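You operate a simulated robot arm through the tools that you are given. There is no shell and no other tool.

You run a simulated robot arm. Do the job below in one go: nothing can be reset, and whatever is moved stays where it is left.

## Task
Set the controls near the clear patch before the screens. At the end: the x knob of the knob box is turned to lowest; the focus knob of the knob box is turned to highest; the place knob of the knob box is turned to 4; the zoom knob of the knob box is turned to 1000; whatever was shut is shut again. Leave all else as you found it, and nothing knocked over.

Only the result counts: the job must be done as asked and must still hold three seconds after the hand-in. Knocking over, shifting, dropping, spilling or breaking anything else fails it.

## Robot
A 7-joint arm with a three-finger gripper, fixed in place. Base frame: the origin is on the floor under the middle of its stand, x ahead of it, y to its left, z up; the work surface is at about z = 0.76. Lengths are in m, angles in rad, forces in N, time in s.
It reaches about 1.342 m from its shoulder. Its first joint turns from -2.897 to 2.897 rad. Payload 2.69 kg.
The TCP is the grasp point between the finger pads, 0.03 m short of the fingertips. In the tool frame z runs along the fingers and y along their closing line. The gripper opens to 0.128 m; its body begins 0.117 m behind the TCP.
Orientation is told as [roll, pitch, yaw] about the base's x, y, z axes, in that order, counted from this pose: with the fingers straight down and closing along the base's y, the tool's x points along the base's -x, its y along +y and its z along -z.

## Interface
- The arm moves only by the tool arm_command. Its argument "motion" is a list that holds one entry, the list of rows, each a list of 7 numbers: the turn, a rotation vector about the base's x, y, z in units of 180 degrees (1.0 is 180 degrees), then the shift along the base's x, y, z in units of 500 mm (1.0 is 500 mm), then the finger opening in m, from 0 to 0.128. In form: [[[ax, ay, az, tx, ty, tz, fingers], ...]]. A call has 1 to 20 rows; each row is the pose to reach, as a shift and turn from the pose commanded when the call began. A call with a number of a shift or a turn outside -1 to 1 is refused whole. A row lasts 0.2 s, in which the tool goes at most 0.05 m and 0.15 rad; a call with a longer step from one row to the next is refused whole, and so is a gripper value outside its range. A pose out of reach is approached as far as the arm can. The call stops where the force on the tool passes 40 N (or 10 N more than at its start, if that is more) or the arm is blocked; 0.2 s more then pass. Each finger travels about 0.127 m/s and halts on what it meets, pressing with about 34 N; the grip force reading is that of the motor and also rises with nothing between the fingers. The clock runs only during rows and for 0.2 s after the last one: add rows that repeat a pose to give the fingers time. The reply holds the time, the measured pose of the TCP, the force on the tool along the base axes, the opening and the grip force, in the units named above and with some noise, with the torque about the TCP (base axes, N m) and any sound that the robot's microphone picked up.
- Cameras (640 x 400 px; columns grow to the right, rows downward): "scene" is fixed at [0.2177, -0.4999, 1.5542]; the picture's right is [0.95, -0.32, 0.00], its down [-0.12, -0.37, -0.92] and it looks along [0.29, 0.87, -0.39] (base axes); focal length 356 px, centre (320, 200). "wrist" rides on the gripper at [0.058, 0.054, -0.131] in the tool frame; the picture's right is [-0.68, 0.74, 0.00], its down [-0.62, -0.57, -0.55] and it looks along [-0.40, -0.37, 0.84] (tool axes); focal length 234 px, centre (320, 200). There is no depth. A picture from a camera that has moved, and an enlarged one, comes with that camera's place and axes in the base frame and with its lens.
- capture(camera): a new picture of that camera. The clock stands still meanwhile.
- slide_trunk(by): moves the trunk up (or, below 0, down) by that many m; the arm rides with it, the base frame stays. It gives what a move gives, with no picture.
- zoom(camera, box): a new picture of the part [left, top, right, bottom] of that camera's present view, enlarged. The clock stands still meanwhile.
- finish_job(): hands the job in; it is judged then, once.

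Nothing tells you positions but the pictures and the camera data. Unless the task says otherwise, let go and move clear before handing in.

The tools are called after ">>>" by a JSON object that holds its "fn" and its "kwargs". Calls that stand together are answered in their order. arm_command: Moves the arm, as the interface text tells. Its arguments: {"type":"object","properties":{"motion":{"type":"array","items":{"type":"array","items":{"type":"array","items":{"type":"number"}}}}},"required":["motion"]} The other tools are called the same way: slide_trunk (by) moves the trunk up or down; capture (camera) takes a picture; zoom (camera, box) takes an enlarged picture of a part of a camera's view; finish_job () hands the job in.

At the start:

```text
time_s: 0.0
tcp_pos: [0.3672, 0.5591, 1.1671]
tool_rot: [0.0, -0.001, 0.001]
force: [0.9, -0.6, 0.9]
torque: [0.0, 0.0, 0.02]
gripper_width: 0.1281
finger_force: 0.0
trunk travel left (down, up): [-0.15, 0.2]
```

scene: 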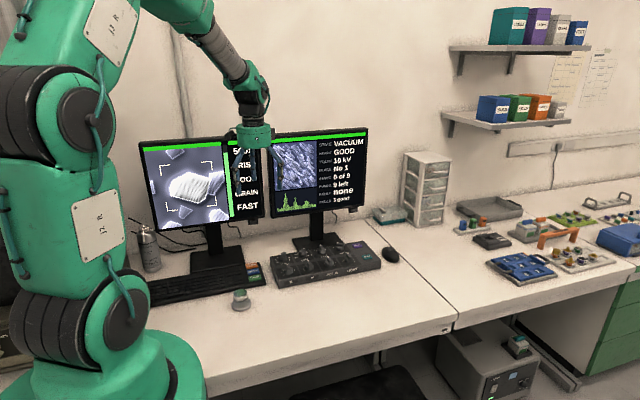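
wrist: 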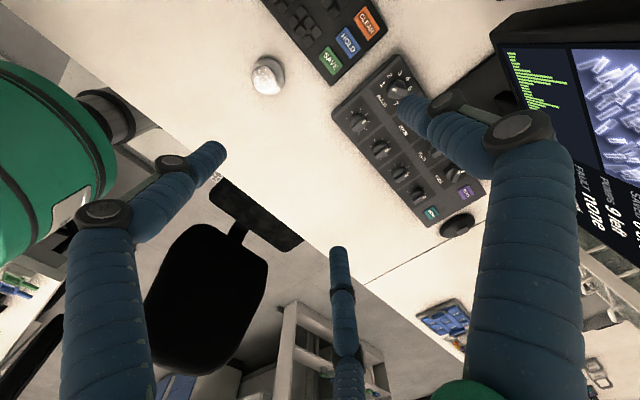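

I see a knob box in front of the right-hand monitor, with a keyboard and a small joystick/knob to its left. I'll zoom in on the box to read the knobs before moving anything.

>>> {"fn": "zoom", "kwargs": {"camera": "scene", "box": [255, 230, 395, 317]}}

>>> {"fn": "zoom", "kwargs": {"camera": "wrist", "box": [320, 40, 500, 240]}}

>>> {"fn": "zoom", "kwargs": {"camera": "scene", "box": [120, 120, 400, 320]}}

```text
4.57 times, centred on (325, 274) of scene
camera zoom: at [0.2177, -0.4999, 1.5542], right [0.95, -0.32, 0.0], down [-0.12, -0.37, -0.92], along [0.29, 0.87, -0.39], focal length 1628 px, centre (297, -136)
```

zoom: 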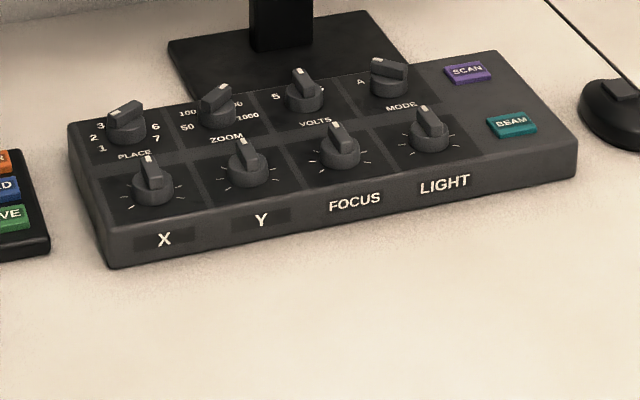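

```text
2.00 times, centred on (410, 140) of wrist
camera zoom: at [0.3094, 0.6134, 1.2985], right [0.68, 0.74, 0.0], down [0.62, -0.57, 0.55], along [0.4, -0.37, -0.84], focal length 468 px, centre (140, 320)
```

zoom: 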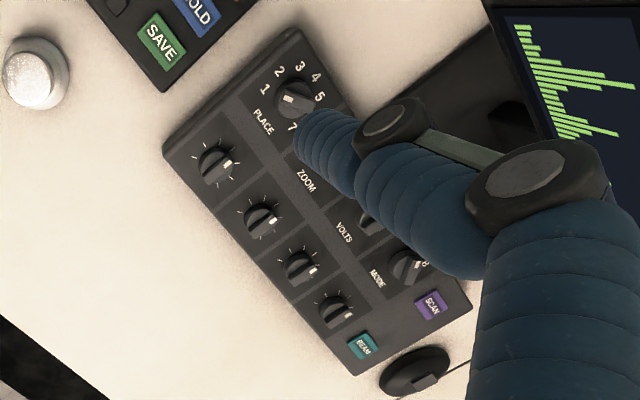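

```text
2.00 times, centred on (260, 220) of scene
camera zoom: at [0.2177, -0.4999, 1.5542], right [0.95, -0.32, 0.0], down [-0.12, -0.37, -0.92], along [0.29, 0.87, -0.39], focal length 712 px, centre (440, 160)
```

zoom: 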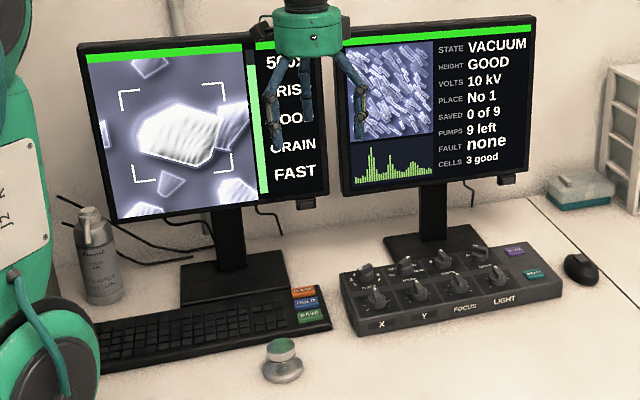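

The knob box has PLACE, ZOOM, VOLTS, MODE in its back row (y≈0.65) and X, Y, FOCUS, LIGHT in its front row (y≈0.55). Its x range is about 0.45 to 0.69. I'll move the wrist camera above the box for a closer look.

>>> {"fn": "arm_command", "kwargs": {"motion": [[[0, 0, 0, 0.07, 0.01, -0.015, 0.128], [0, 0, 0, 0.14, 0.02, -0.03, 0.128], [0, 0, 0, 0.21, 0.03, -0.05, 0.128], [0, 0, 0, 0.28, 0.04, -0.065, 0.128], [0, 0, 0, 0.35, 0.05, -0.08, 0.128], [0, 0, 0, 0.42, 0.06, -0.1, 0.128], [0, 0, 0, 0.48, 0.07, -0.12, 0.128], [0, 0, 0, 0.522, 0.074, -0.134, 0.128]]]}}

>>> {"fn": "capture", "kwargs": {"camera": "wrist"}}

>>> {"fn": "capture", "kwargs": {"camera": "scene"}}

```text
time_s: 1.8
tcp_pos: [0.6308, 0.5966, 1.0984]
tool_rot: [-0.001, 0.0, -0.003]
force: [0.5, 0.0, -0.6]
torque: [0.03, 0.04, -0.03]
gripper_width: 0.1279
finger_force: 0.1
trunk travel left (down, up): [-0.15, 0.2]
```

```text
taken
camera wrist: at [0.5721, 0.651, 1.2297], right [0.68, 0.74, 0.0], down [0.62, -0.57, 0.55], along [0.4, -0.37, -0.84], focal length 234 px, centre (320, 200)
```

wrist: 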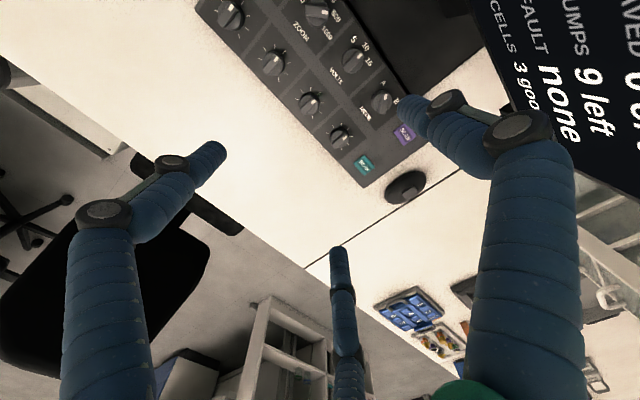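

```text
taken
```

scene: 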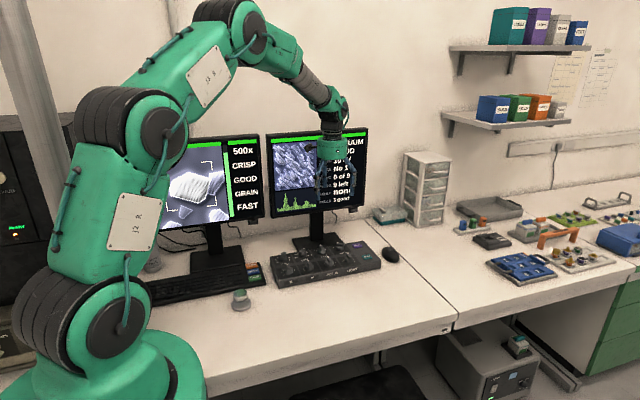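

The box sits at the top of the wrist view, so I'll slide left and lower a little to bring all eight knobs into the clear zone between the fingers.

>>> {"fn": "arm_command", "kwargs": {"motion": [[[0, 0, 0, -0.065, 0, -0.02, 0.128], [0, 0, 0, -0.13, 0, -0.04, 0.128], [0, 0, 0, -0.195, 0, -0.06, 0.128], [0, 0, 0, -0.26, 0, -0.08, 0.128], [0, 0, 0, -0.3, 0, -0.1, 0.128]]]}}

>>> {"fn": "capture", "kwargs": {"camera": "wrist"}}

```text
time_s: 3.0
tcp_pos: [0.4783, 0.5952, 1.0482]
tool_rot: [0.0, 0.0, -0.002]
force: [-0.2, 1.0, 0.9]
torque: [0.01, -0.03, 0.01]
gripper_width: 0.1277
finger_force: 0.0
trunk travel left (down, up): [-0.15, 0.2]
```

```text
taken
camera wrist: at [0.4197, 0.6503, 1.1791], right [0.68, 0.74, 0.0], down [0.62, -0.57, 0.55], along [0.4, -0.37, -0.84], focal length 234 px, centre (320, 200)
```

wrist: 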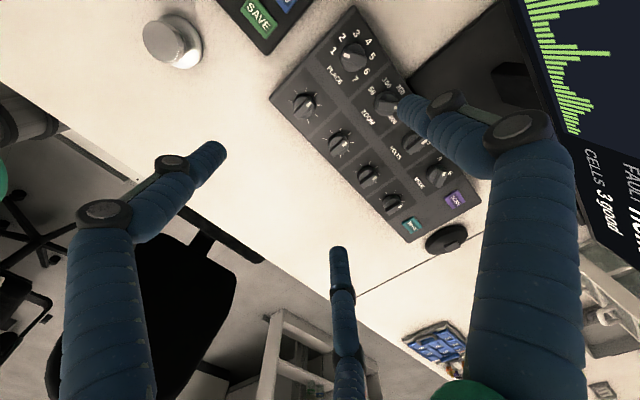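

>>> {"fn": "zoom", "kwargs": {"camera": "wrist", "box": [270, 0, 400, 120]}}

>>> {"fn": "zoom", "kwargs": {"camera": "wrist", "box": [340, 70, 480, 240]}}

```text
3.33 times, centred on (335, 60) of wrist
camera zoom: at [0.4197, 0.6503, 1.1791], right [0.68, 0.74, 0.0], down [0.62, -0.57, 0.55], along [0.4, -0.37, -0.84], focal length 781 px, centre (270, 667)
```

zoom: 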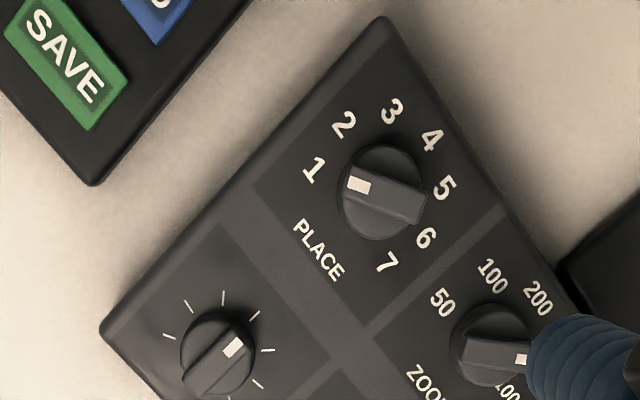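

```text
2.35 times, centred on (410, 155) of wrist
camera zoom: at [0.4197, 0.6503, 1.1791], right [0.68, 0.74, 0.0], down [0.62, -0.57, 0.55], along [0.4, -0.37, -0.84], focal length 551 px, centre (108, 306)
```

zoom: 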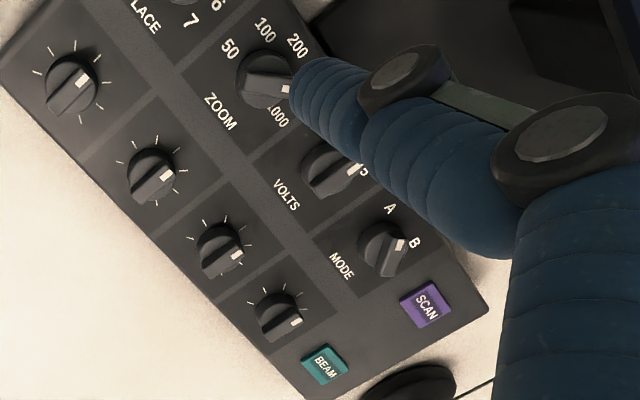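

The box top is flat at z≈0.795, with back-row knob centres near y≈0.675 and front-row near y≈0.58, spaced about 0.082 m. PLACE points at 1 (labels in 40° steps, 4 at the back), ZOOM points at 500, and X and FOCUS point roughly to the back. Next I'll close the fingers in free air to see how they meet.

>>> {"fn": "arm_command", "kwargs": {"motion": [[[0, 0, 0, 0, 0, 0, 0.1], [0, 0, 0, 0, 0, 0, 0.06], [0, 0, 0, 0, 0, 0, 0.04], [0, 0, 0, 0, 0, 0, 0.04], [0, 0, 0, 0, 0, 0, 0.04]]]}}

>>> {"fn": "capture", "kwargs": {"camera": "wrist"}}

>>> {"fn": "zoom", "kwargs": {"camera": "scene", "box": [240, 110, 400, 210]}}

```text
time_s: 4.2
tcp_pos: [0.4778, 0.5964, 1.0476]
tool_rot: [0.002, 0.0, 0.0]
force: [0.6, 0.5, 1.0]
torque: [0.02, 0.02, 0.01]
gripper_width: 0.0399
finger_force: 0.1
trunk travel left (down, up): [-0.15, 0.2]
```

```text
taken
camera wrist: at [0.4203, 0.6504, 1.1787], right [0.68, 0.74, 0.0], down [0.62, -0.57, 0.55], along [0.4, -0.37, -0.84], focal length 234 px, centre (320, 200)
```

wrist: 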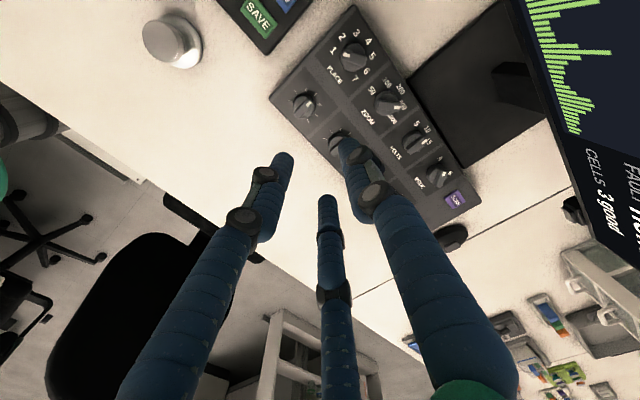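

```text
4.00 times, centred on (320, 160) of scene
camera zoom: at [0.2177, -0.4999, 1.5542], right [0.95, -0.32, 0.0], down [-0.12, -0.37, -0.92], along [0.29, 0.87, -0.39], focal length 1425 px, centre (320, 360)
```

zoom: 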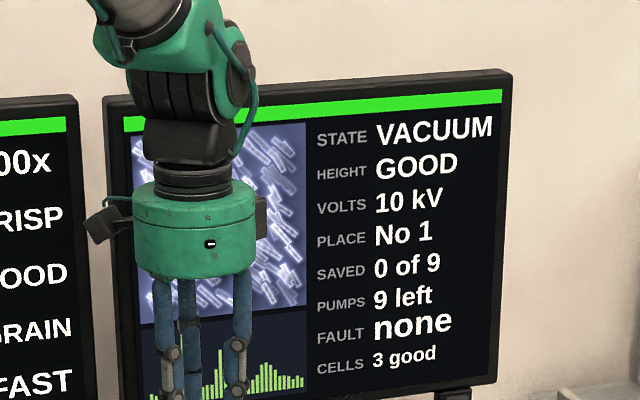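

The three fingers close radially at 120°, like a chuck, so a centred grip on each knob should work. I'll take high-zoom scene views to pin down knob heights and marks.

>>> {"fn": "zoom", "kwargs": {"camera": "scene", "box": [268, 245, 324, 280]}}

>>> {"fn": "zoom", "kwargs": {"camera": "scene", "box": [304, 240, 364, 278]}}

>>> {"fn": "zoom", "kwargs": {"camera": "wrist", "box": [270, 20, 390, 130]}}

>>> {"fn": "zoom", "kwargs": {"camera": "wrist", "box": [360, 70, 470, 220]}}

```text
11.43 times, centred on (296, 262) of scene
camera zoom: at [0.2177, -0.4999, 1.5542], right [0.95, -0.32, 0.0], down [-0.12, -0.37, -0.92], along [0.29, 0.87, -0.39], focal length 4070 px, centre (594, -514)
```

zoom: 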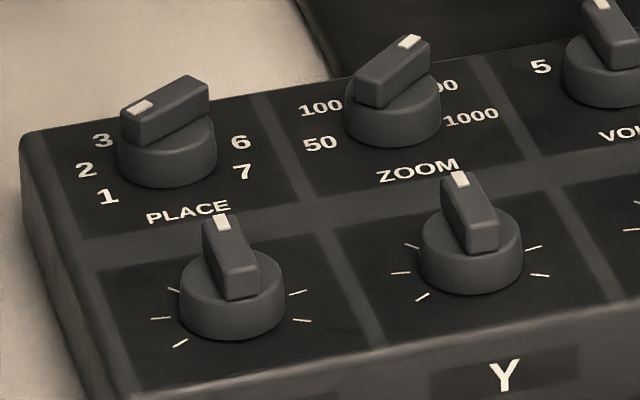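

```text
10.53 times, centred on (334, 259) of scene
camera zoom: at [0.2177, -0.4999, 1.5542], right [0.95, -0.32, 0.0], down [-0.12, -0.37, -0.92], along [0.29, 0.87, -0.39], focal length 3749 px, centre (173, -421)
```

zoom: 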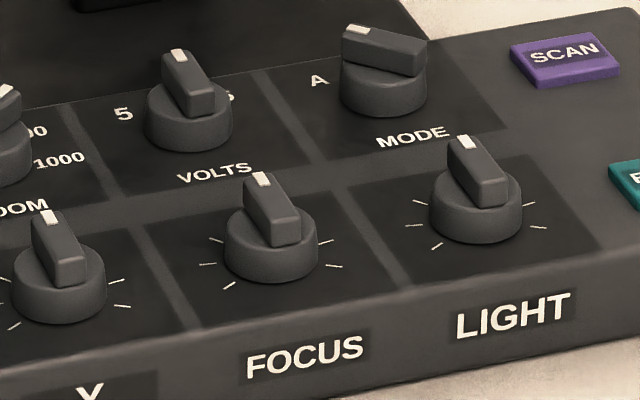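

```text
3.64 times, centred on (330, 75) of wrist
camera zoom: at [0.4203, 0.6504, 1.1787], right [0.68, 0.74, 0.0], down [0.62, -0.57, 0.55], along [0.4, -0.37, -0.84], focal length 852 px, centre (284, 654)
```

zoom: 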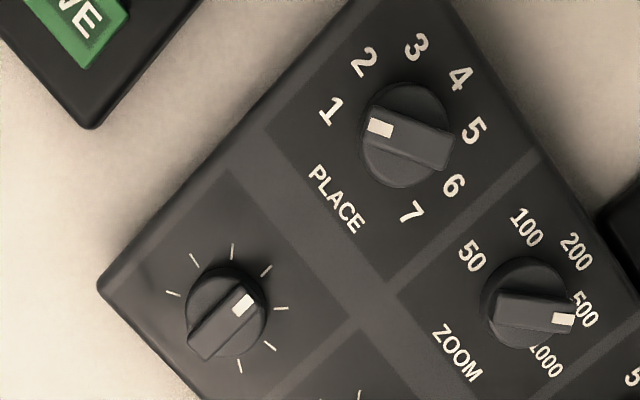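

```text
2.67 times, centred on (415, 145) of wrist
camera zoom: at [0.4203, 0.6504, 1.1787], right [0.68, 0.74, 0.0], down [0.62, -0.57, 0.55], along [0.4, -0.37, -0.84], focal length 624 px, centre (67, 347)
```

zoom: 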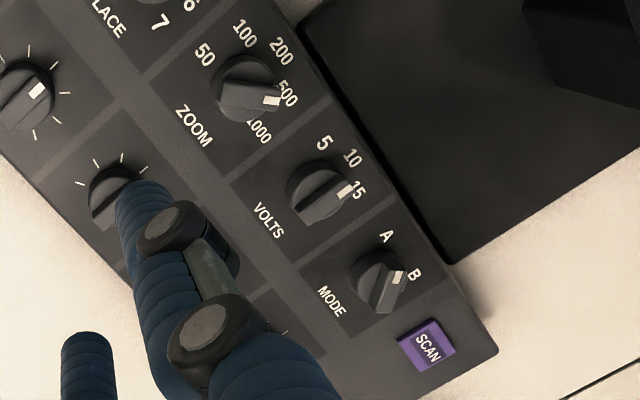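

The X knob centre is at about (0.458, 0.582) with its marks spanning ±120°, and it now points to 0°. PLACE is at (0.4585, 0.6755), ZOOM at (0.539, 0.6755) and FOCUS near (0.620, 0.582); knob tops are at z≈0.819. I'll go above X, pre-turned 60° clockwise so I have room to turn counter-clockwise.

>>> {"fn": "arm_command", "kwargs": {"motion": [[[0, 0, -0.0417, -0.01, -0.007, -0.03, 0.05], [0, 0, -0.0833, -0.02, -0.014, -0.07, 0.05], [0, 0, -0.125, -0.03, -0.021, -0.11, 0.05], [0, 0, -0.1667, -0.04, -0.0286, -0.15, 0.05], [0, 0, -0.2083, -0.04, -0.0286, -0.19, 0.05], [0, 0, -0.25, -0.04, -0.0286, -0.22, 0.05], [0, 0, -0.2917, -0.04, -0.0286, -0.26, 0.05], [0, 0, -0.3333, -0.04, -0.0286, -0.29, 0.05], [0, 0, -0.3333, -0.04, -0.0286, -0.29, 0.05]]]}}

>>> {"fn": "capture", "kwargs": {"camera": "wrist"}}

>>> {"fn": "capture", "kwargs": {"camera": "scene"}}

```text
time_s: 6.2
tcp_pos: [0.4573, 0.5834, 0.9057]
tool_rot: [0.0, 0.001, -1.049]
force: [0.0, -0.1, -0.1]
torque: [-0.04, 0.02, 0.02]
gripper_width: 0.0501
finger_force: 0.1
trunk travel left (down, up): [-0.15, 0.2]
```

```text
taken
camera wrist: at [0.4748, 0.6613, 1.0368], right [0.98, -0.22, 0.0], down [-0.18, -0.82, 0.55], along [-0.12, -0.54, -0.84], focal length 234 px, centre (320, 200)
```

wrist: 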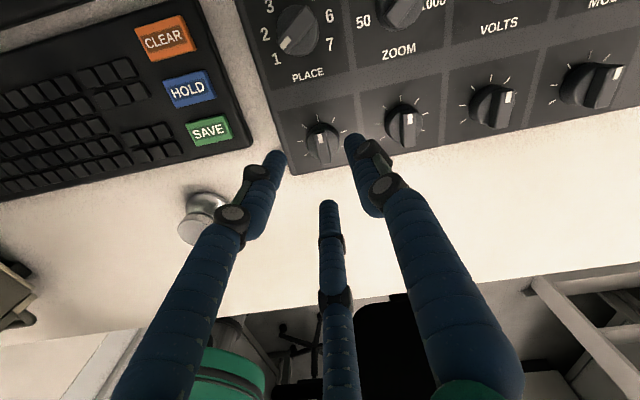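

```text
taken
```

scene: 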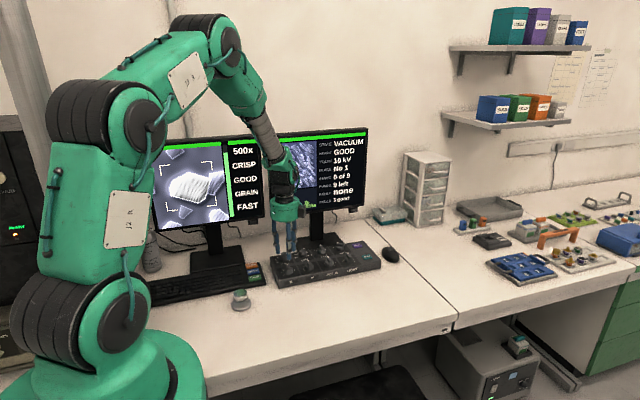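

X sits between the fingers as intended. I'll zoom in to check the centring before going down.

>>> {"fn": "zoom", "kwargs": {"camera": "wrist", "box": [270, 90, 370, 190]}}

>>> {"fn": "zoom", "kwargs": {"camera": "wrist", "box": [430, 20, 640, 160]}}

```text
4.00 times, centred on (320, 140) of wrist
camera zoom: at [0.4748, 0.6613, 1.0368], right [0.98, -0.22, 0.0], down [-0.18, -0.82, 0.55], along [-0.12, -0.54, -0.84], focal length 937 px, centre (320, 440)
```

zoom: 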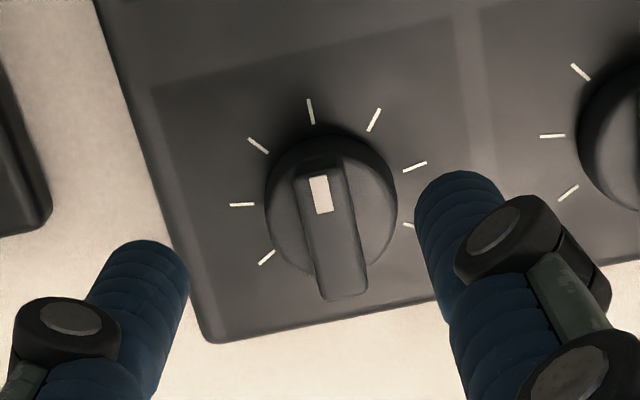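

```text
2.86 times, centred on (535, 90) of wrist
camera zoom: at [0.4748, 0.6613, 1.0368], right [0.98, -0.22, 0.0], down [-0.18, -0.82, 0.55], along [-0.12, -0.54, -0.84], focal length 669 px, centre (-294, 514)
```

zoom: 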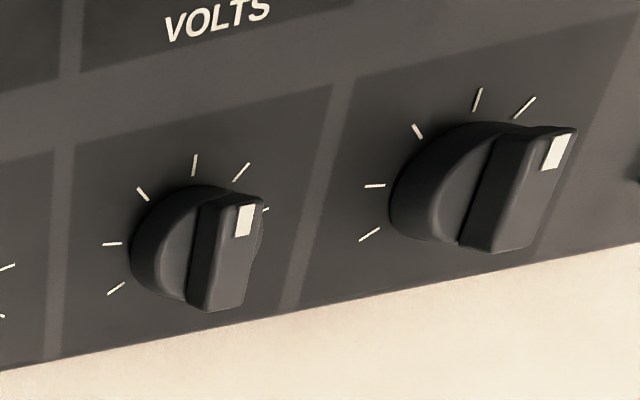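

The view puts X's centre at (0.4595, 0.582), about 2.5 mm right and 2 mm nearer than the tool. I'll correct that and lower slowly around the knob with the fingers at 0.05.

>>> {"fn": "arm_command", "kwargs": {"motion": [[[0, 0, 0, 0.005, -0.004, -0.02, 0.05], [0, 0, 0, 0.005, -0.004, -0.05, 0.05], [0, 0, 0, 0.005, -0.004, -0.08, 0.05], [0, 0, 0, 0.005, -0.004, -0.1, 0.05], [0, 0, 0, 0.005, -0.004, -0.115, 0.05], [0, 0, 0, 0.005, -0.004, -0.13, 0.05], [0, 0, 0, 0.005, -0.004, -0.14, 0.05], [0, 0, 0, 0.005, -0.004, -0.1476, 0.05], [0, 0, 0, 0.005, -0.004, -0.1476, 0.05]]]}}

>>> {"fn": "capture", "kwargs": {"camera": "wrist"}}

>>> {"fn": "zoom", "kwargs": {"camera": "scene", "box": [260, 200, 340, 290]}}

```text
time_s: 8.2
tcp_pos: [0.4602, 0.5816, 0.8301]
tool_rot: [-0.001, -0.001, -1.048]
force: [0.0, -0.6, -0.2]
torque: [-0.01, 0.01, 0.01]
gripper_width: 0.0501
finger_force: 0.0
trunk travel left (down, up): [-0.15, 0.2]
```

```text
taken
camera wrist: at [0.4779, 0.6589, 0.9615], right [0.98, -0.22, 0.0], down [-0.18, -0.82, 0.55], along [-0.12, -0.54, -0.84], focal length 234 px, centre (320, 200)
```

wrist: 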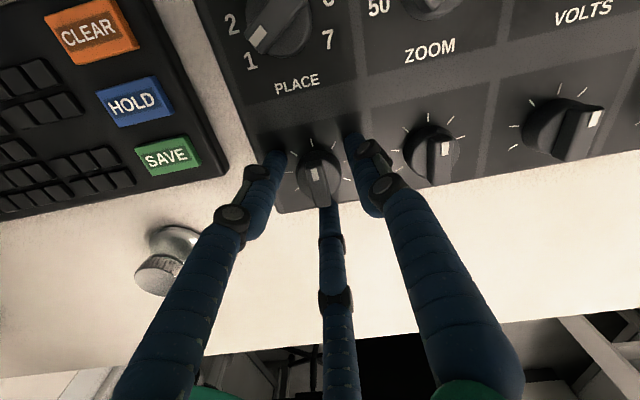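

```text
4.44 times, centred on (300, 245) of scene
camera zoom: at [0.2177, -0.4999, 1.5542], right [0.95, -0.32, 0.0], down [-0.12, -0.37, -0.92], along [0.29, 0.87, -0.39], focal length 1583 px, centre (409, 0)
```

zoom: 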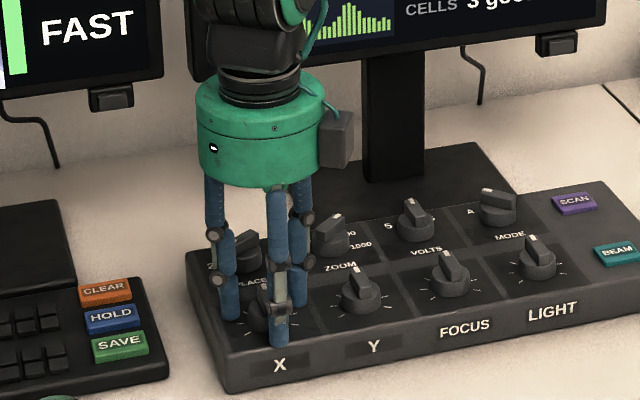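

The fingers are around X without touching. I'll check the fit up close.

>>> {"fn": "zoom", "kwargs": {"camera": "wrist", "box": [260, 110, 380, 230]}}

```text
3.33 times, centred on (320, 170) of wrist
camera zoom: at [0.4779, 0.6589, 0.9615], right [0.98, -0.22, 0.0], down [-0.18, -0.82, 0.55], along [-0.12, -0.54, -0.84], focal length 781 px, centre (320, 300)
```

zoom: 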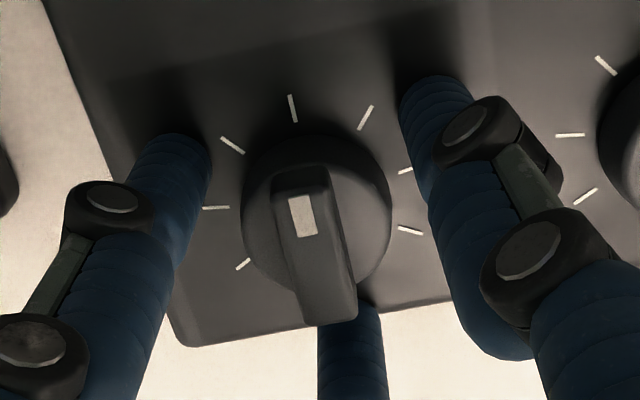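

The knob is well centred. I'll close gradually on its round base and watch the forces.

>>> {"fn": "arm_command", "kwargs": {"motion": [[[0, 0, 0, -0.001, 0.0006, 0, 0.044], [0, 0, 0, -0.001, 0.0006, 0, 0.04], [0, 0, 0, -0.001, 0.0006, 0, 0.037], [0, 0, 0, -0.001, 0.0006, 0, 0.035], [0, 0, 0, -0.001, 0.0006, 0, 0.033]]]}}

>>> {"fn": "zoom", "kwargs": {"camera": "wrist", "box": [260, 110, 380, 230]}}

```text
time_s: 9.4
tcp_pos: [0.46, 0.5803, 0.8301]
tool_rot: [0.0, 0.0, -1.047]
force: [-1.3, 0.2, -0.3]
torque: [0.04, 0.03, -0.02]
gripper_width: 0.0341
finger_force: 0.4
trunk travel left (down, up): [-0.15, 0.2]
```

```text
3.33 times, centred on (320, 170) of wrist
camera zoom: at [0.4774, 0.6588, 0.9617], right [0.98, -0.22, 0.0], down [-0.18, -0.82, 0.55], along [-0.12, -0.54, -0.84], focal length 781 px, centre (320, 300)
```

zoom: 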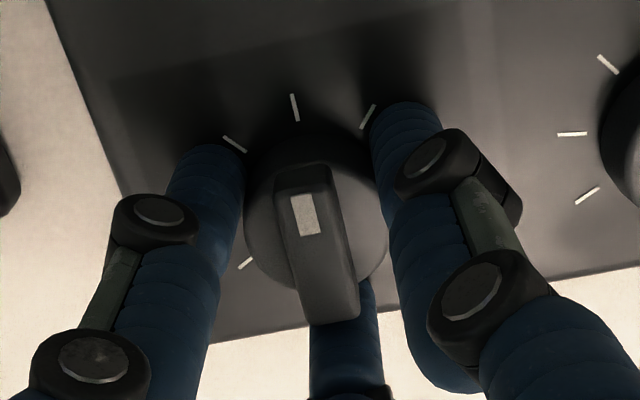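

Contact starts at about 0.034 with only light force. I'll squeeze a bit more for grip.

>>> {"fn": "arm_command", "kwargs": {"motion": [[[0, 0, 0, 0, 0, 0, 0.031], [0, 0, 0, 0, 0, 0, 0.028], [0, 0, 0, 0, 0, 0, 0.028]]]}}

```text
time_s: 10.2
tcp_pos: [0.4598, 0.5803, 0.8314]
tool_rot: [0.0, -0.001, -1.048]
force: [-6.0, 3.9, -0.6]
torque: [0.15, 0.19, -0.02]
gripper_width: 0.0328
finger_force: 45.3
trunk travel left (down, up): [-0.15, 0.2]
```

The knob is gripped with a small side load (about 7 N), so I'll nudge the tool 0.5 mm to relieve it and make a short test turn counter-clockwise.

>>> {"fn": "arm_command", "kwargs": {"motion": [[[0, 0, 0, -0.001, 0.0008, 0, 0.028], [0, 0, 0.03, -0.001, 0.0008, 0, 0.028], [0, 0, 0.06, -0.001, 0.0008, 0, 0.028], [0, 0, 0.09, -0.001, 0.0008, 0, 0.028], [0, 0, 0.12, -0.001, 0.0008, 0, 0.028]]]}}

>>> {"fn": "zoom", "kwargs": {"camera": "wrist", "box": [260, 110, 380, 230]}}

>>> {"fn": "zoom", "kwargs": {"camera": "scene", "box": [260, 230, 390, 310]}}

```text
time_s: 11.4
tcp_pos: [0.4611, 0.5817, 0.8315]
tool_rot: [-0.001, 0.0, -0.668]
force: [-8.1, 13.7, -10.5]
torque: [0.87, 0.03, -0.02]
gripper_width: 0.0326
finger_force: 44.8
trunk travel left (down, up): [-0.15, 0.2]
```

```text
3.33 times, centred on (320, 170) of wrist
camera zoom: at [0.4475, 0.66, 0.9617], right [0.99, 0.16, 0.0], down [0.13, -0.82, 0.55], along [0.09, -0.54, -0.84], focal length 781 px, centre (320, 300)
```

zoom: 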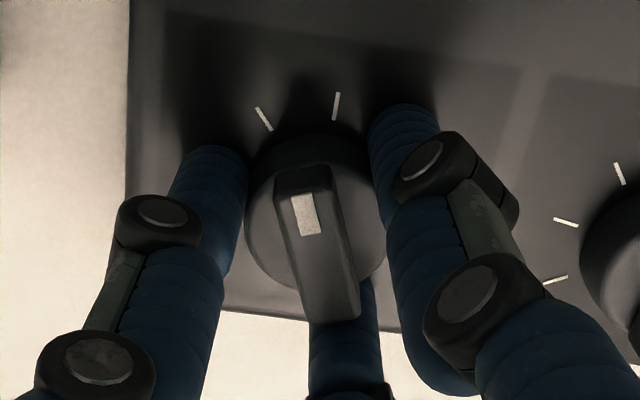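

```text
4.92 times, centred on (325, 270) of scene
camera zoom: at [0.2177, -0.4999, 1.5542], right [0.95, -0.32, 0.0], down [-0.12, -0.37, -0.92], along [0.29, 0.87, -0.39], focal length 1753 px, centre (295, -145)
```

zoom: 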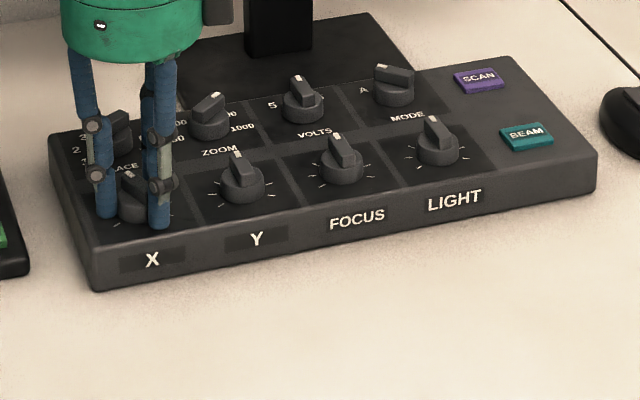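

The knob follows the grip (the mark stays fixed between the fingers while the ticks move past). I'll check with the same framing as before that the box itself hasn't shifted.

>>> {"fn": "zoom", "kwargs": {"camera": "scene", "box": [255, 230, 395, 317]}}

>>> {"fn": "zoom", "kwargs": {"camera": "scene", "box": [304, 240, 364, 278]}}

```text
4.57 times, centred on (325, 274) of scene
camera zoom: at [0.2177, -0.4999, 1.5542], right [0.95, -0.32, 0.0], down [-0.12, -0.37, -0.92], along [0.29, 0.87, -0.39], focal length 1628 px, centre (297, -136)
```

zoom: 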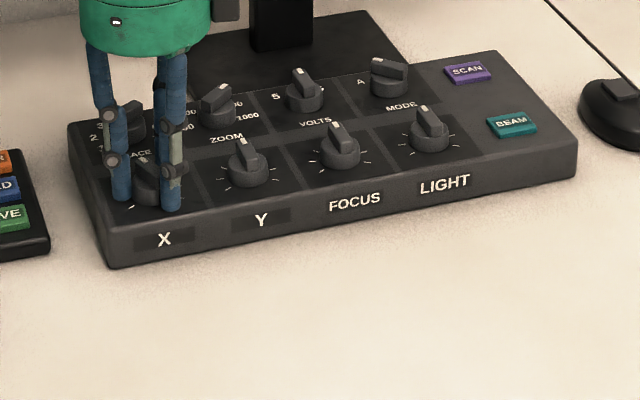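

```text
10.53 times, centred on (334, 259) of scene
camera zoom: at [0.2177, -0.4999, 1.5542], right [0.95, -0.32, 0.0], down [-0.12, -0.37, -0.92], along [0.29, 0.87, -0.39], focal length 3749 px, centre (173, -421)
```

zoom: 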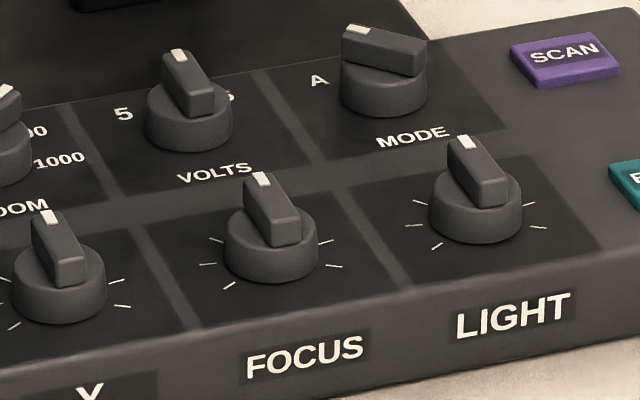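

The box hasn't moved at all. I'll keep turning counter-clockwise, easing the tool slightly in the direction of the side load.

>>> {"fn": "arm_command", "kwargs": {"motion": [[[0, 0, 0.04, -0.001, 0.0016, 0, 0.028], [0, 0, 0.08, -0.001, 0.0016, 0, 0.028], [0, 0, 0.12, -0.001, 0.0016, 0, 0.028], [0, 0, 0.16, -0.001, 0.0016, 0, 0.028], [0, 0, 0.2, -0.001, 0.0016, 0, 0.028], [0, 0, 0.24, -0.001, 0.0016, 0, 0.028]]]}}

>>> {"fn": "zoom", "kwargs": {"camera": "wrist", "box": [260, 110, 380, 230]}}

```text
time_s: 12.8
tcp_pos: [0.4597, 0.5811, 0.8313]
tool_rot: [0.0, -0.001, 0.086]
force: [0.9, 1.0, -12.3]
torque: [-0.13, 0.05, 0.03]
gripper_width: 0.0327
finger_force: 45.1
trunk travel left (down, up): [-0.15, 0.2]
```

```text
3.33 times, centred on (320, 170) of wrist
camera zoom: at [0.3973, 0.6302, 0.9619], right [0.61, 0.79, 0.0], down [0.66, -0.51, 0.55], along [0.43, -0.34, -0.84], focal length 781 px, centre (320, 300)
```

zoom: 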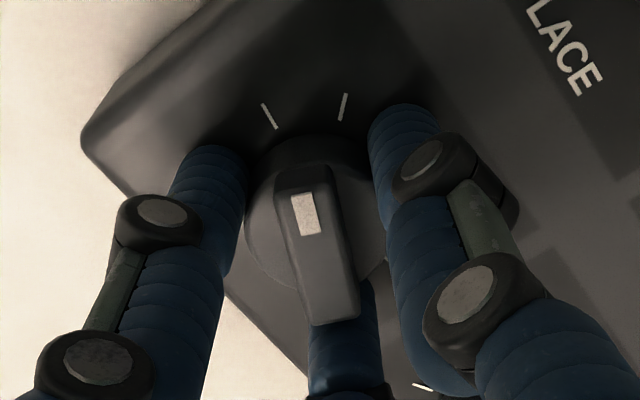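

The side load has gone and the knob is tracking. I'll carry on to about 115° of total turn, then approach the end stop in small steps.

>>> {"fn": "arm_command", "kwargs": {"motion": [[[0, 0, 0.04, 0, 0, 0, 0.028], [0, 0, 0.08, 0, 0, 0, 0.028], [0, 0, 0.12, 0, 0, 0, 0.028], [0, 0, 0.16, 0, 0, 0, 0.028], [0, 0, 0.2, 0, 0, 0, 0.028], [0, 0, 0.24, 0, 0, 0, 0.028], [0, 0, 0.28, 0, 0, 0, 0.028]]]}}

>>> {"fn": "zoom", "kwargs": {"camera": "wrist", "box": [260, 110, 380, 230]}}

```text
time_s: 14.4
tcp_pos: [0.4609, 0.5808, 0.8307]
tool_rot: [-0.001, 0.002, 0.965]
force: [0.4, -1.5, -12.1]
torque: [-0.25, 0.2, 0.0]
gripper_width: 0.0327
finger_force: 44.8
trunk travel left (down, up): [-0.15, 0.2]
```

```text
3.33 times, centred on (320, 170) of wrist
camera zoom: at [0.3825, 0.5643, 0.9621], right [-0.22, 0.98, 0.0], down [0.82, 0.18, 0.55], along [0.53, 0.12, -0.84], focal length 781 px, centre (320, 300)
```

zoom: 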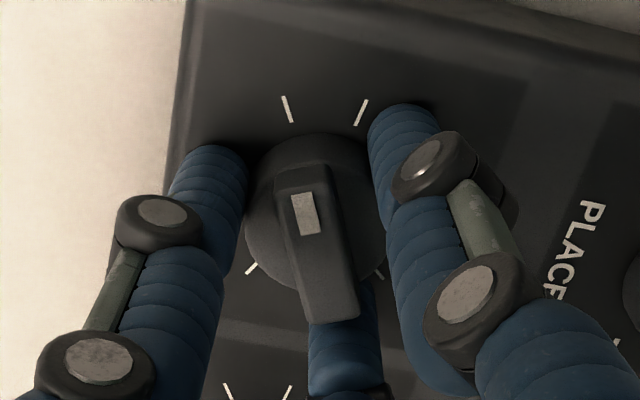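

The pointer is now a few degrees short of the lowest tick. I'll turn on in small steps past it and watch for the stop.

>>> {"fn": "arm_command", "kwargs": {"motion": [[[0, 0, 0.01, 0, 0, 0, 0.028], [0, 0, 0.02, 0, 0, 0, 0.028], [0, 0, 0.03, 0, 0, 0, 0.028], [0, 0, 0.04, 0, 0, 0, 0.028]]]}}

>>> {"fn": "zoom", "kwargs": {"camera": "wrist", "box": [260, 110, 380, 230]}}

```text
time_s: 15.4
tcp_pos: [0.4596, 0.5817, 0.8309]
tool_rot: [-0.001, 0.002, 1.089]
force: [-12.2, -2.9, -3.6]
torque: [-0.1, 0.55, -0.59]
gripper_width: 0.0329
finger_force: 44.6
trunk travel left (down, up): [-0.15, 0.2]
```

```text
3.33 times, centred on (320, 170) of wrist
camera zoom: at [0.3852, 0.5549, 0.9623], right [-0.34, 0.94, 0.0], down [0.79, 0.28, 0.55], along [0.52, 0.19, -0.84], focal length 781 px, centre (320, 300)
```

zoom: 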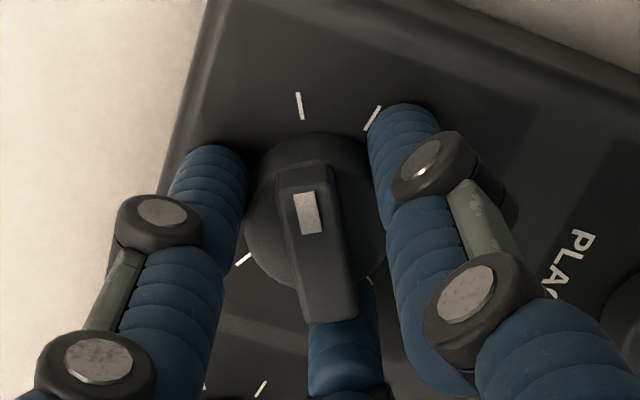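

The torque reading (-0.59 N m) and a slight slip show X is against its low stop. I'll open the fingers, rise, and check.

>>> {"fn": "arm_command", "kwargs": {"motion": [[[0, 0, 0, 0, 0, 0, 0.04], [0, 0, 0, 0, 0, 0, 0.052], [0, 0, 0, 0, 0, 0, 0.052], [0, 0, 0, 0, 0, 0.03, 0.052], [0, 0, 0, 0, 0, 0.07, 0.052], [0, 0, 0, 0, 0, 0.12, 0.052], [0, 0, 0, 0, 0, 0.16, 0.052]]]}}

>>> {"fn": "capture", "kwargs": {"camera": "wrist"}}

>>> {"fn": "zoom", "kwargs": {"camera": "wrist", "box": [270, 90, 370, 190]}}

>>> {"fn": "zoom", "kwargs": {"camera": "scene", "box": [268, 245, 324, 280]}}

```text
time_s: 17.0
tcp_pos: [0.4585, 0.5817, 0.9119]
tool_rot: [0.0, -0.002, 1.09]
force: [0.4, -0.2, 0.3]
torque: [-0.01, -0.02, -0.02]
gripper_width: 0.0519
finger_force: 0.2
trunk travel left (down, up): [-0.15, 0.2]
```

```text
taken
camera wrist: at [0.384, 0.5554, 1.0428], right [-0.34, 0.94, 0.0], down [0.79, 0.28, 0.55], along [0.52, 0.19, -0.84], focal length 234 px, centre (320, 200)
```

wrist: 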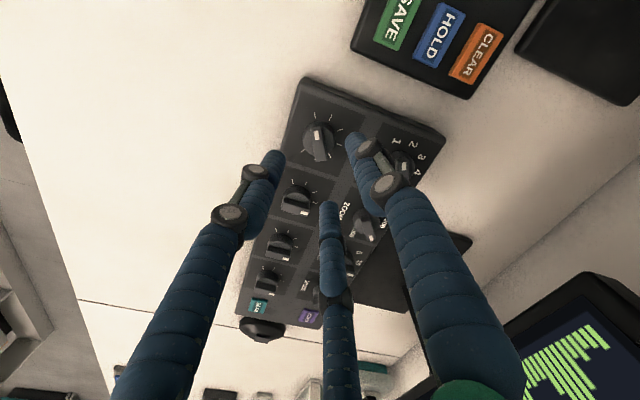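

```text
4.00 times, centred on (320, 140) of wrist
camera zoom: at [0.384, 0.5554, 1.0428], right [-0.34, 0.94, 0.0], down [0.79, 0.28, 0.55], along [0.52, 0.19, -0.84], focal length 937 px, centre (320, 440)
```

zoom: 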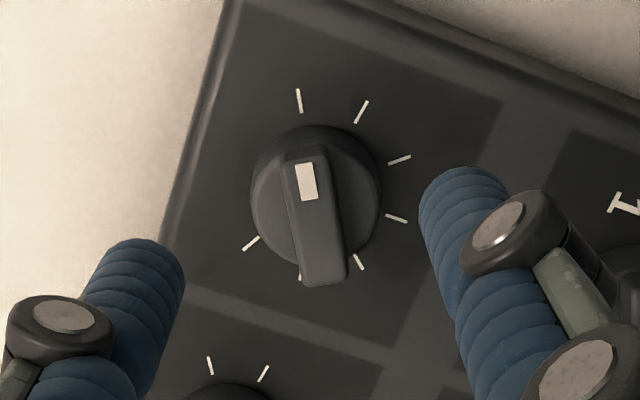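

```text
11.43 times, centred on (296, 262) of scene
camera zoom: at [0.2177, -0.4999, 1.5542], right [0.95, -0.32, 0.0], down [-0.12, -0.37, -0.92], along [0.29, 0.87, -0.39], focal length 4070 px, centre (594, -514)
```

zoom: 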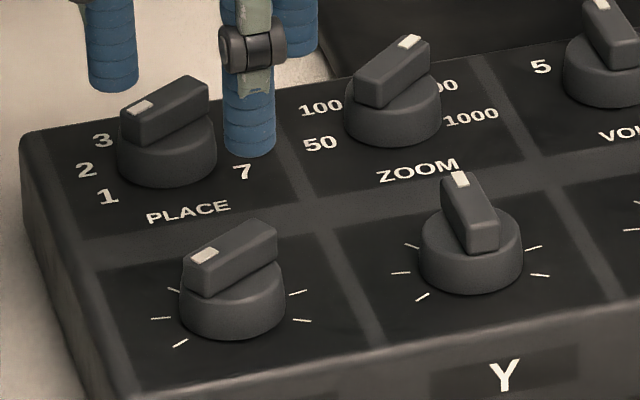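

X now points at its lowest tick and nothing else has moved. For PLACE I need 120° clockwise while keeping the wrist camera away from the monitor (front at y≈0.795), so I'll move above it and pre-turn to about +120° yaw.

>>> {"fn": "arm_command", "kwargs": {"motion": [[[0, 0, 0.04, 0.002, 0.03, 0, 0.052], [0, 0, 0.08, 0.003, 0.06, 0, 0.052], [0, 0, 0.12, 0.0036, 0.09, 0, 0.052], [0, 0, 0.16, 0.0036, 0.12, 0, 0.052], [0, 0, 0.2, 0.0036, 0.15, 0, 0.052], [0, 0, 0.24, 0.0036, 0.18, 0, 0.052], [0, 0, 0.28, 0.0036, 0.1864, 0, 0.052], [0, 0, 0.32, 0.0036, 0.1864, 0, 0.052], [0, 0, 0.32, 0.0036, 0.1864, 0, 0.052]]]}}

>>> {"fn": "capture", "kwargs": {"camera": "wrist"}}

>>> {"fn": "zoom", "kwargs": {"camera": "wrist", "box": [270, 90, 370, 190]}}

>>> {"fn": "capture", "kwargs": {"camera": "scene"}}

```text
time_s: 19.0
tcp_pos: [0.4606, 0.6756, 0.9114]
tool_rot: [0.0, -0.001, 2.095]
force: [0.3, 0.8, 0.2]
torque: [-0.01, -0.01, 0.02]
gripper_width: 0.0521
finger_force: 0.1
trunk travel left (down, up): [-0.15, 0.2]
```

```text
taken
camera wrist: at [0.4437, 0.5978, 1.0419], right [-0.98, 0.22, 0.0], down [0.18, 0.82, 0.55], along [0.12, 0.54, -0.84], focal length 234 px, centre (320, 200)
```

wrist: 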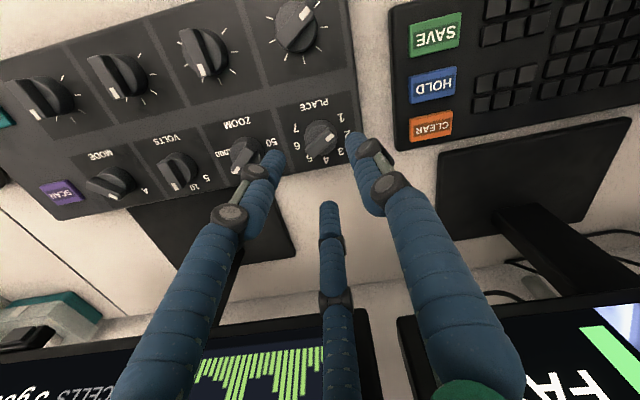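

```text
4.00 times, centred on (320, 140) of wrist
camera zoom: at [0.4437, 0.5978, 1.0419], right [-0.98, 0.22, 0.0], down [0.18, 0.82, 0.55], along [0.12, 0.54, -0.84], focal length 937 px, centre (320, 440)
```

zoom: 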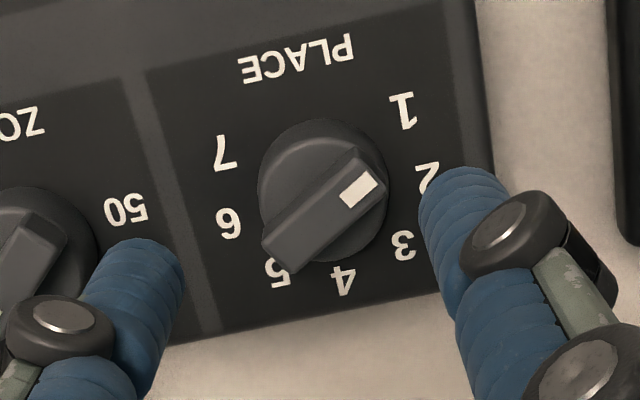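

```text
taken
```

scene: 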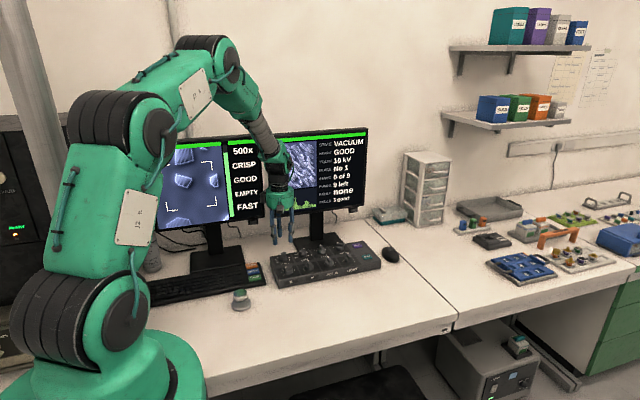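

Yaw 120° is reachable, and PLACE's centre measures about (0.4604, 0.674). I'll correct by about 1 mm, lower, and close gradually.

>>> {"fn": "arm_command", "kwargs": {"motion": [[[0, 0, 0, -0.0022, -0.0024, -0.03, 0.052], [0, 0, 0, -0.0022, -0.0024, -0.06, 0.052], [0, 0, 0, -0.0022, -0.0024, -0.09, 0.052], [0, 0, 0, -0.0022, -0.0024, -0.115, 0.052], [0, 0, 0, -0.0022, -0.0024, -0.135, 0.052], [0, 0, 0, -0.0022, -0.0024, -0.15, 0.052], [0, 0, 0, -0.0022, -0.0024, -0.1608, 0.052], [0, 0, 0, -0.0022, -0.0024, -0.1608, 0.044], [0, 0, 0, -0.0022, -0.0024, -0.1608, 0.039], [0, 0, 0, -0.0022, -0.0024, -0.1608, 0.036]]]}}

>>> {"fn": "zoom", "kwargs": {"camera": "wrist", "box": [260, 110, 380, 230]}}

```text
time_s: 21.2
tcp_pos: [0.4625, 0.6732, 0.8301]
tool_rot: [0.0, 0.001, 2.093]
force: [-0.2, 1.1, 0.0]
torque: [0.03, 0.0, 0.0]
gripper_width: 0.0361
finger_force: 0.1
trunk travel left (down, up): [-0.15, 0.2]
```

```text
3.33 times, centred on (320, 170) of wrist
camera zoom: at [0.4439, 0.596, 0.962], right [-0.98, 0.22, 0.0], down [0.18, 0.82, 0.55], along [0.12, 0.54, -0.84], focal length 781 px, centre (320, 300)
```

zoom: 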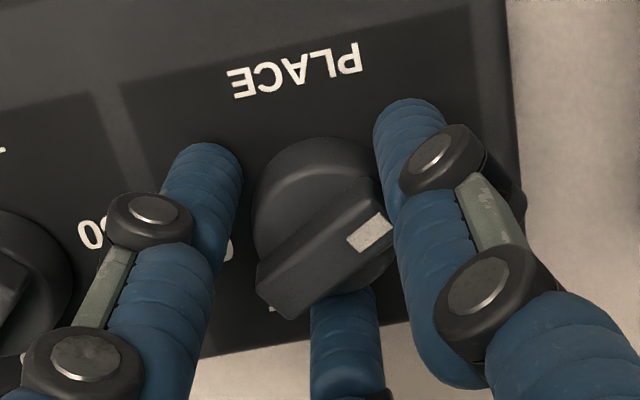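

The knob sits about 1.5–2 mm toward -x of the grip centre, so I'll nudge the tool that way before closing.

>>> {"fn": "arm_command", "kwargs": {"motion": [[[0, 0, 0, -0.0034, 0.0008, 0, 0.038], [0, 0, 0, -0.0034, 0.0008, 0, 0.037], [0, 0, 0, -0.0034, 0.0008, 0, 0.036]]]}}

>>> {"fn": "zoom", "kwargs": {"camera": "wrist", "box": [260, 110, 380, 230]}}

```text
time_s: 22.0
tcp_pos: [0.4598, 0.6745, 0.8316]
tool_rot: [0.0, -0.001, 2.095]
force: [-0.7, 0.5, -0.1]
torque: [-0.04, 0.0, 0.02]
gripper_width: 0.0358
finger_force: 0.1
trunk travel left (down, up): [-0.15, 0.2]
```

```text
3.33 times, centred on (320, 170) of wrist
camera zoom: at [0.4417, 0.5964, 0.9623], right [-0.98, 0.22, 0.0], down [0.18, 0.82, 0.55], along [0.12, 0.54, -0.84], focal length 781 px, centre (320, 300)
```

zoom: 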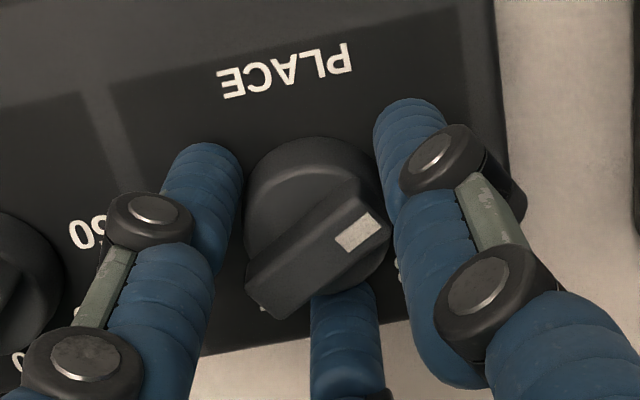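

Now it's centred. I'll close onto the knob.

>>> {"fn": "arm_command", "kwargs": {"motion": [[[0, 0, 0, 0, 0, 0, 0.034], [0, 0, 0, 0, 0, 0, 0.032], [0, 0, 0, 0, 0, 0, 0.03], [0, 0, 0, 0, 0, 0, 0.028], [0, 0, 0, 0, 0, 0, 0.028]]]}}

```text
time_s: 23.2
tcp_pos: [0.46, 0.6748, 0.8312]
tool_rot: [0.0, 0.0, 2.095]
force: [1.4, 2.3, 0.7]
torque: [0.05, -0.03, -0.01]
gripper_width: 0.0339
finger_force: 5.1
trunk travel left (down, up): [-0.15, 0.2]
```

Grip is light but balanced. I'll squeeze slightly more and make one 40° clockwise step, toward position 2.

>>> {"fn": "arm_command", "kwargs": {"motion": [[[0, 0, 0, 0, 0, 0, 0.027], [0, 0, 0, 0, 0, 0, 0.027], [0, 0, -0.037, 0, 0, 0, 0.027], [0, 0, -0.074, 0, 0, 0, 0.027], [0, 0, -0.111, 0, 0, 0, 0.027], [0, 0, -0.148, 0, 0, 0, 0.027], [0, 0, -0.185, 0, 0, 0, 0.027], [0, 0, -0.2222, 0, 0, 0, 0.027]]]}}

>>> {"fn": "zoom", "kwargs": {"camera": "wrist", "box": [260, 110, 380, 230]}}

>>> {"fn": "zoom", "kwargs": {"camera": "scene", "box": [120, 120, 400, 320]}}

```text
time_s: 25.0
tcp_pos: [0.4593, 0.6743, 0.8319]
tool_rot: [0.001, -0.001, 1.394]
force: [2.5, -4.3, 6.8]
torque: [-0.35, 0.06, -0.03]
gripper_width: 0.0327
finger_force: 45.5
trunk travel left (down, up): [-0.15, 0.2]
```

```text
3.33 times, centred on (320, 170) of wrist
camera zoom: at [0.3964, 0.6264, 0.9623], right [-0.61, 0.79, 0.0], down [0.66, 0.51, 0.55], along [0.44, 0.33, -0.84], focal length 781 px, centre (320, 300)
```

zoom: 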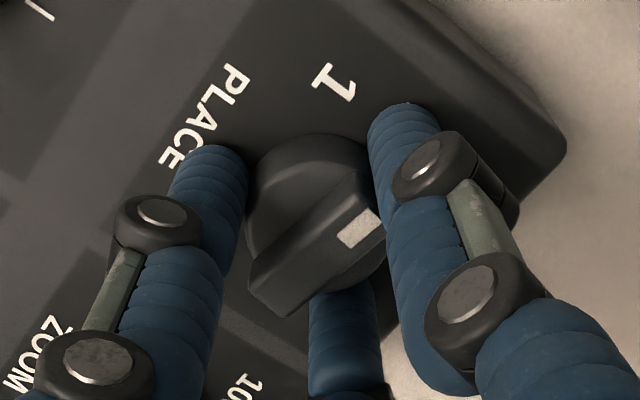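

```text
2.00 times, centred on (260, 220) of scene
camera zoom: at [0.2177, -0.4999, 1.5542], right [0.95, -0.32, 0.0], down [-0.12, -0.37, -0.92], along [0.29, 0.87, -0.39], focal length 712 px, centre (440, 160)
```

zoom: 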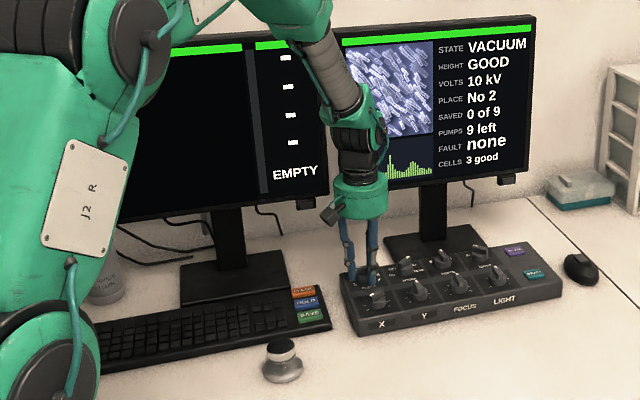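

The screen now reads "PLACE No 2", so the knob and the readout follow the turn. I'll go on another 80° clockwise to reach 4.

>>> {"fn": "arm_command", "kwargs": {"motion": [[[0, 0, -0.037, 0, 0, 0, 0.027], [0, 0, -0.074, 0, 0, 0, 0.027], [0, 0, -0.111, 0, 0, 0, 0.027], [0, 0, -0.148, 0, 0, 0, 0.027], [0, 0, -0.185, 0, 0, 0, 0.027], [0, 0, -0.2222, 0, 0, 0, 0.027], [0, 0, -0.2222, 0, 0, 0, 0.027]]]}}

>>> {"fn": "zoom", "kwargs": {"camera": "scene", "box": [120, 120, 400, 320]}}

```text
time_s: 26.6
tcp_pos: [0.4597, 0.6738, 0.8294]
tool_rot: [0.001, 0.0, 0.699]
force: [4.9, 4.8, 0.8]
torque: [0.34, -0.22, -0.05]
gripper_width: 0.0326
finger_force: 44.8
trunk travel left (down, up): [-0.15, 0.2]
```

```text
2.00 times, centred on (260, 220) of scene
camera zoom: at [0.2177, -0.4999, 1.5542], right [0.95, -0.32, 0.0], down [-0.12, -0.37, -0.92], along [0.29, 0.87, -0.39], focal length 712 px, centre (440, 160)
```

zoom: 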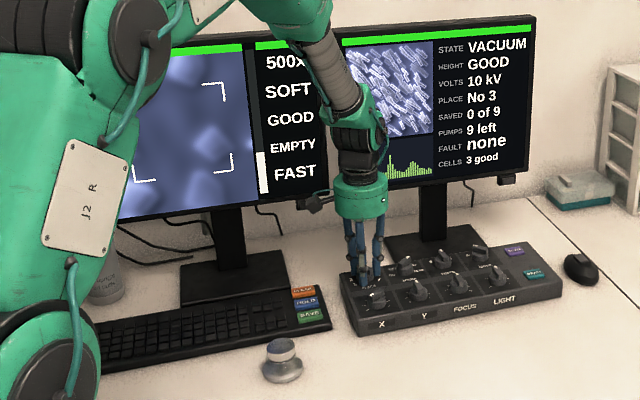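

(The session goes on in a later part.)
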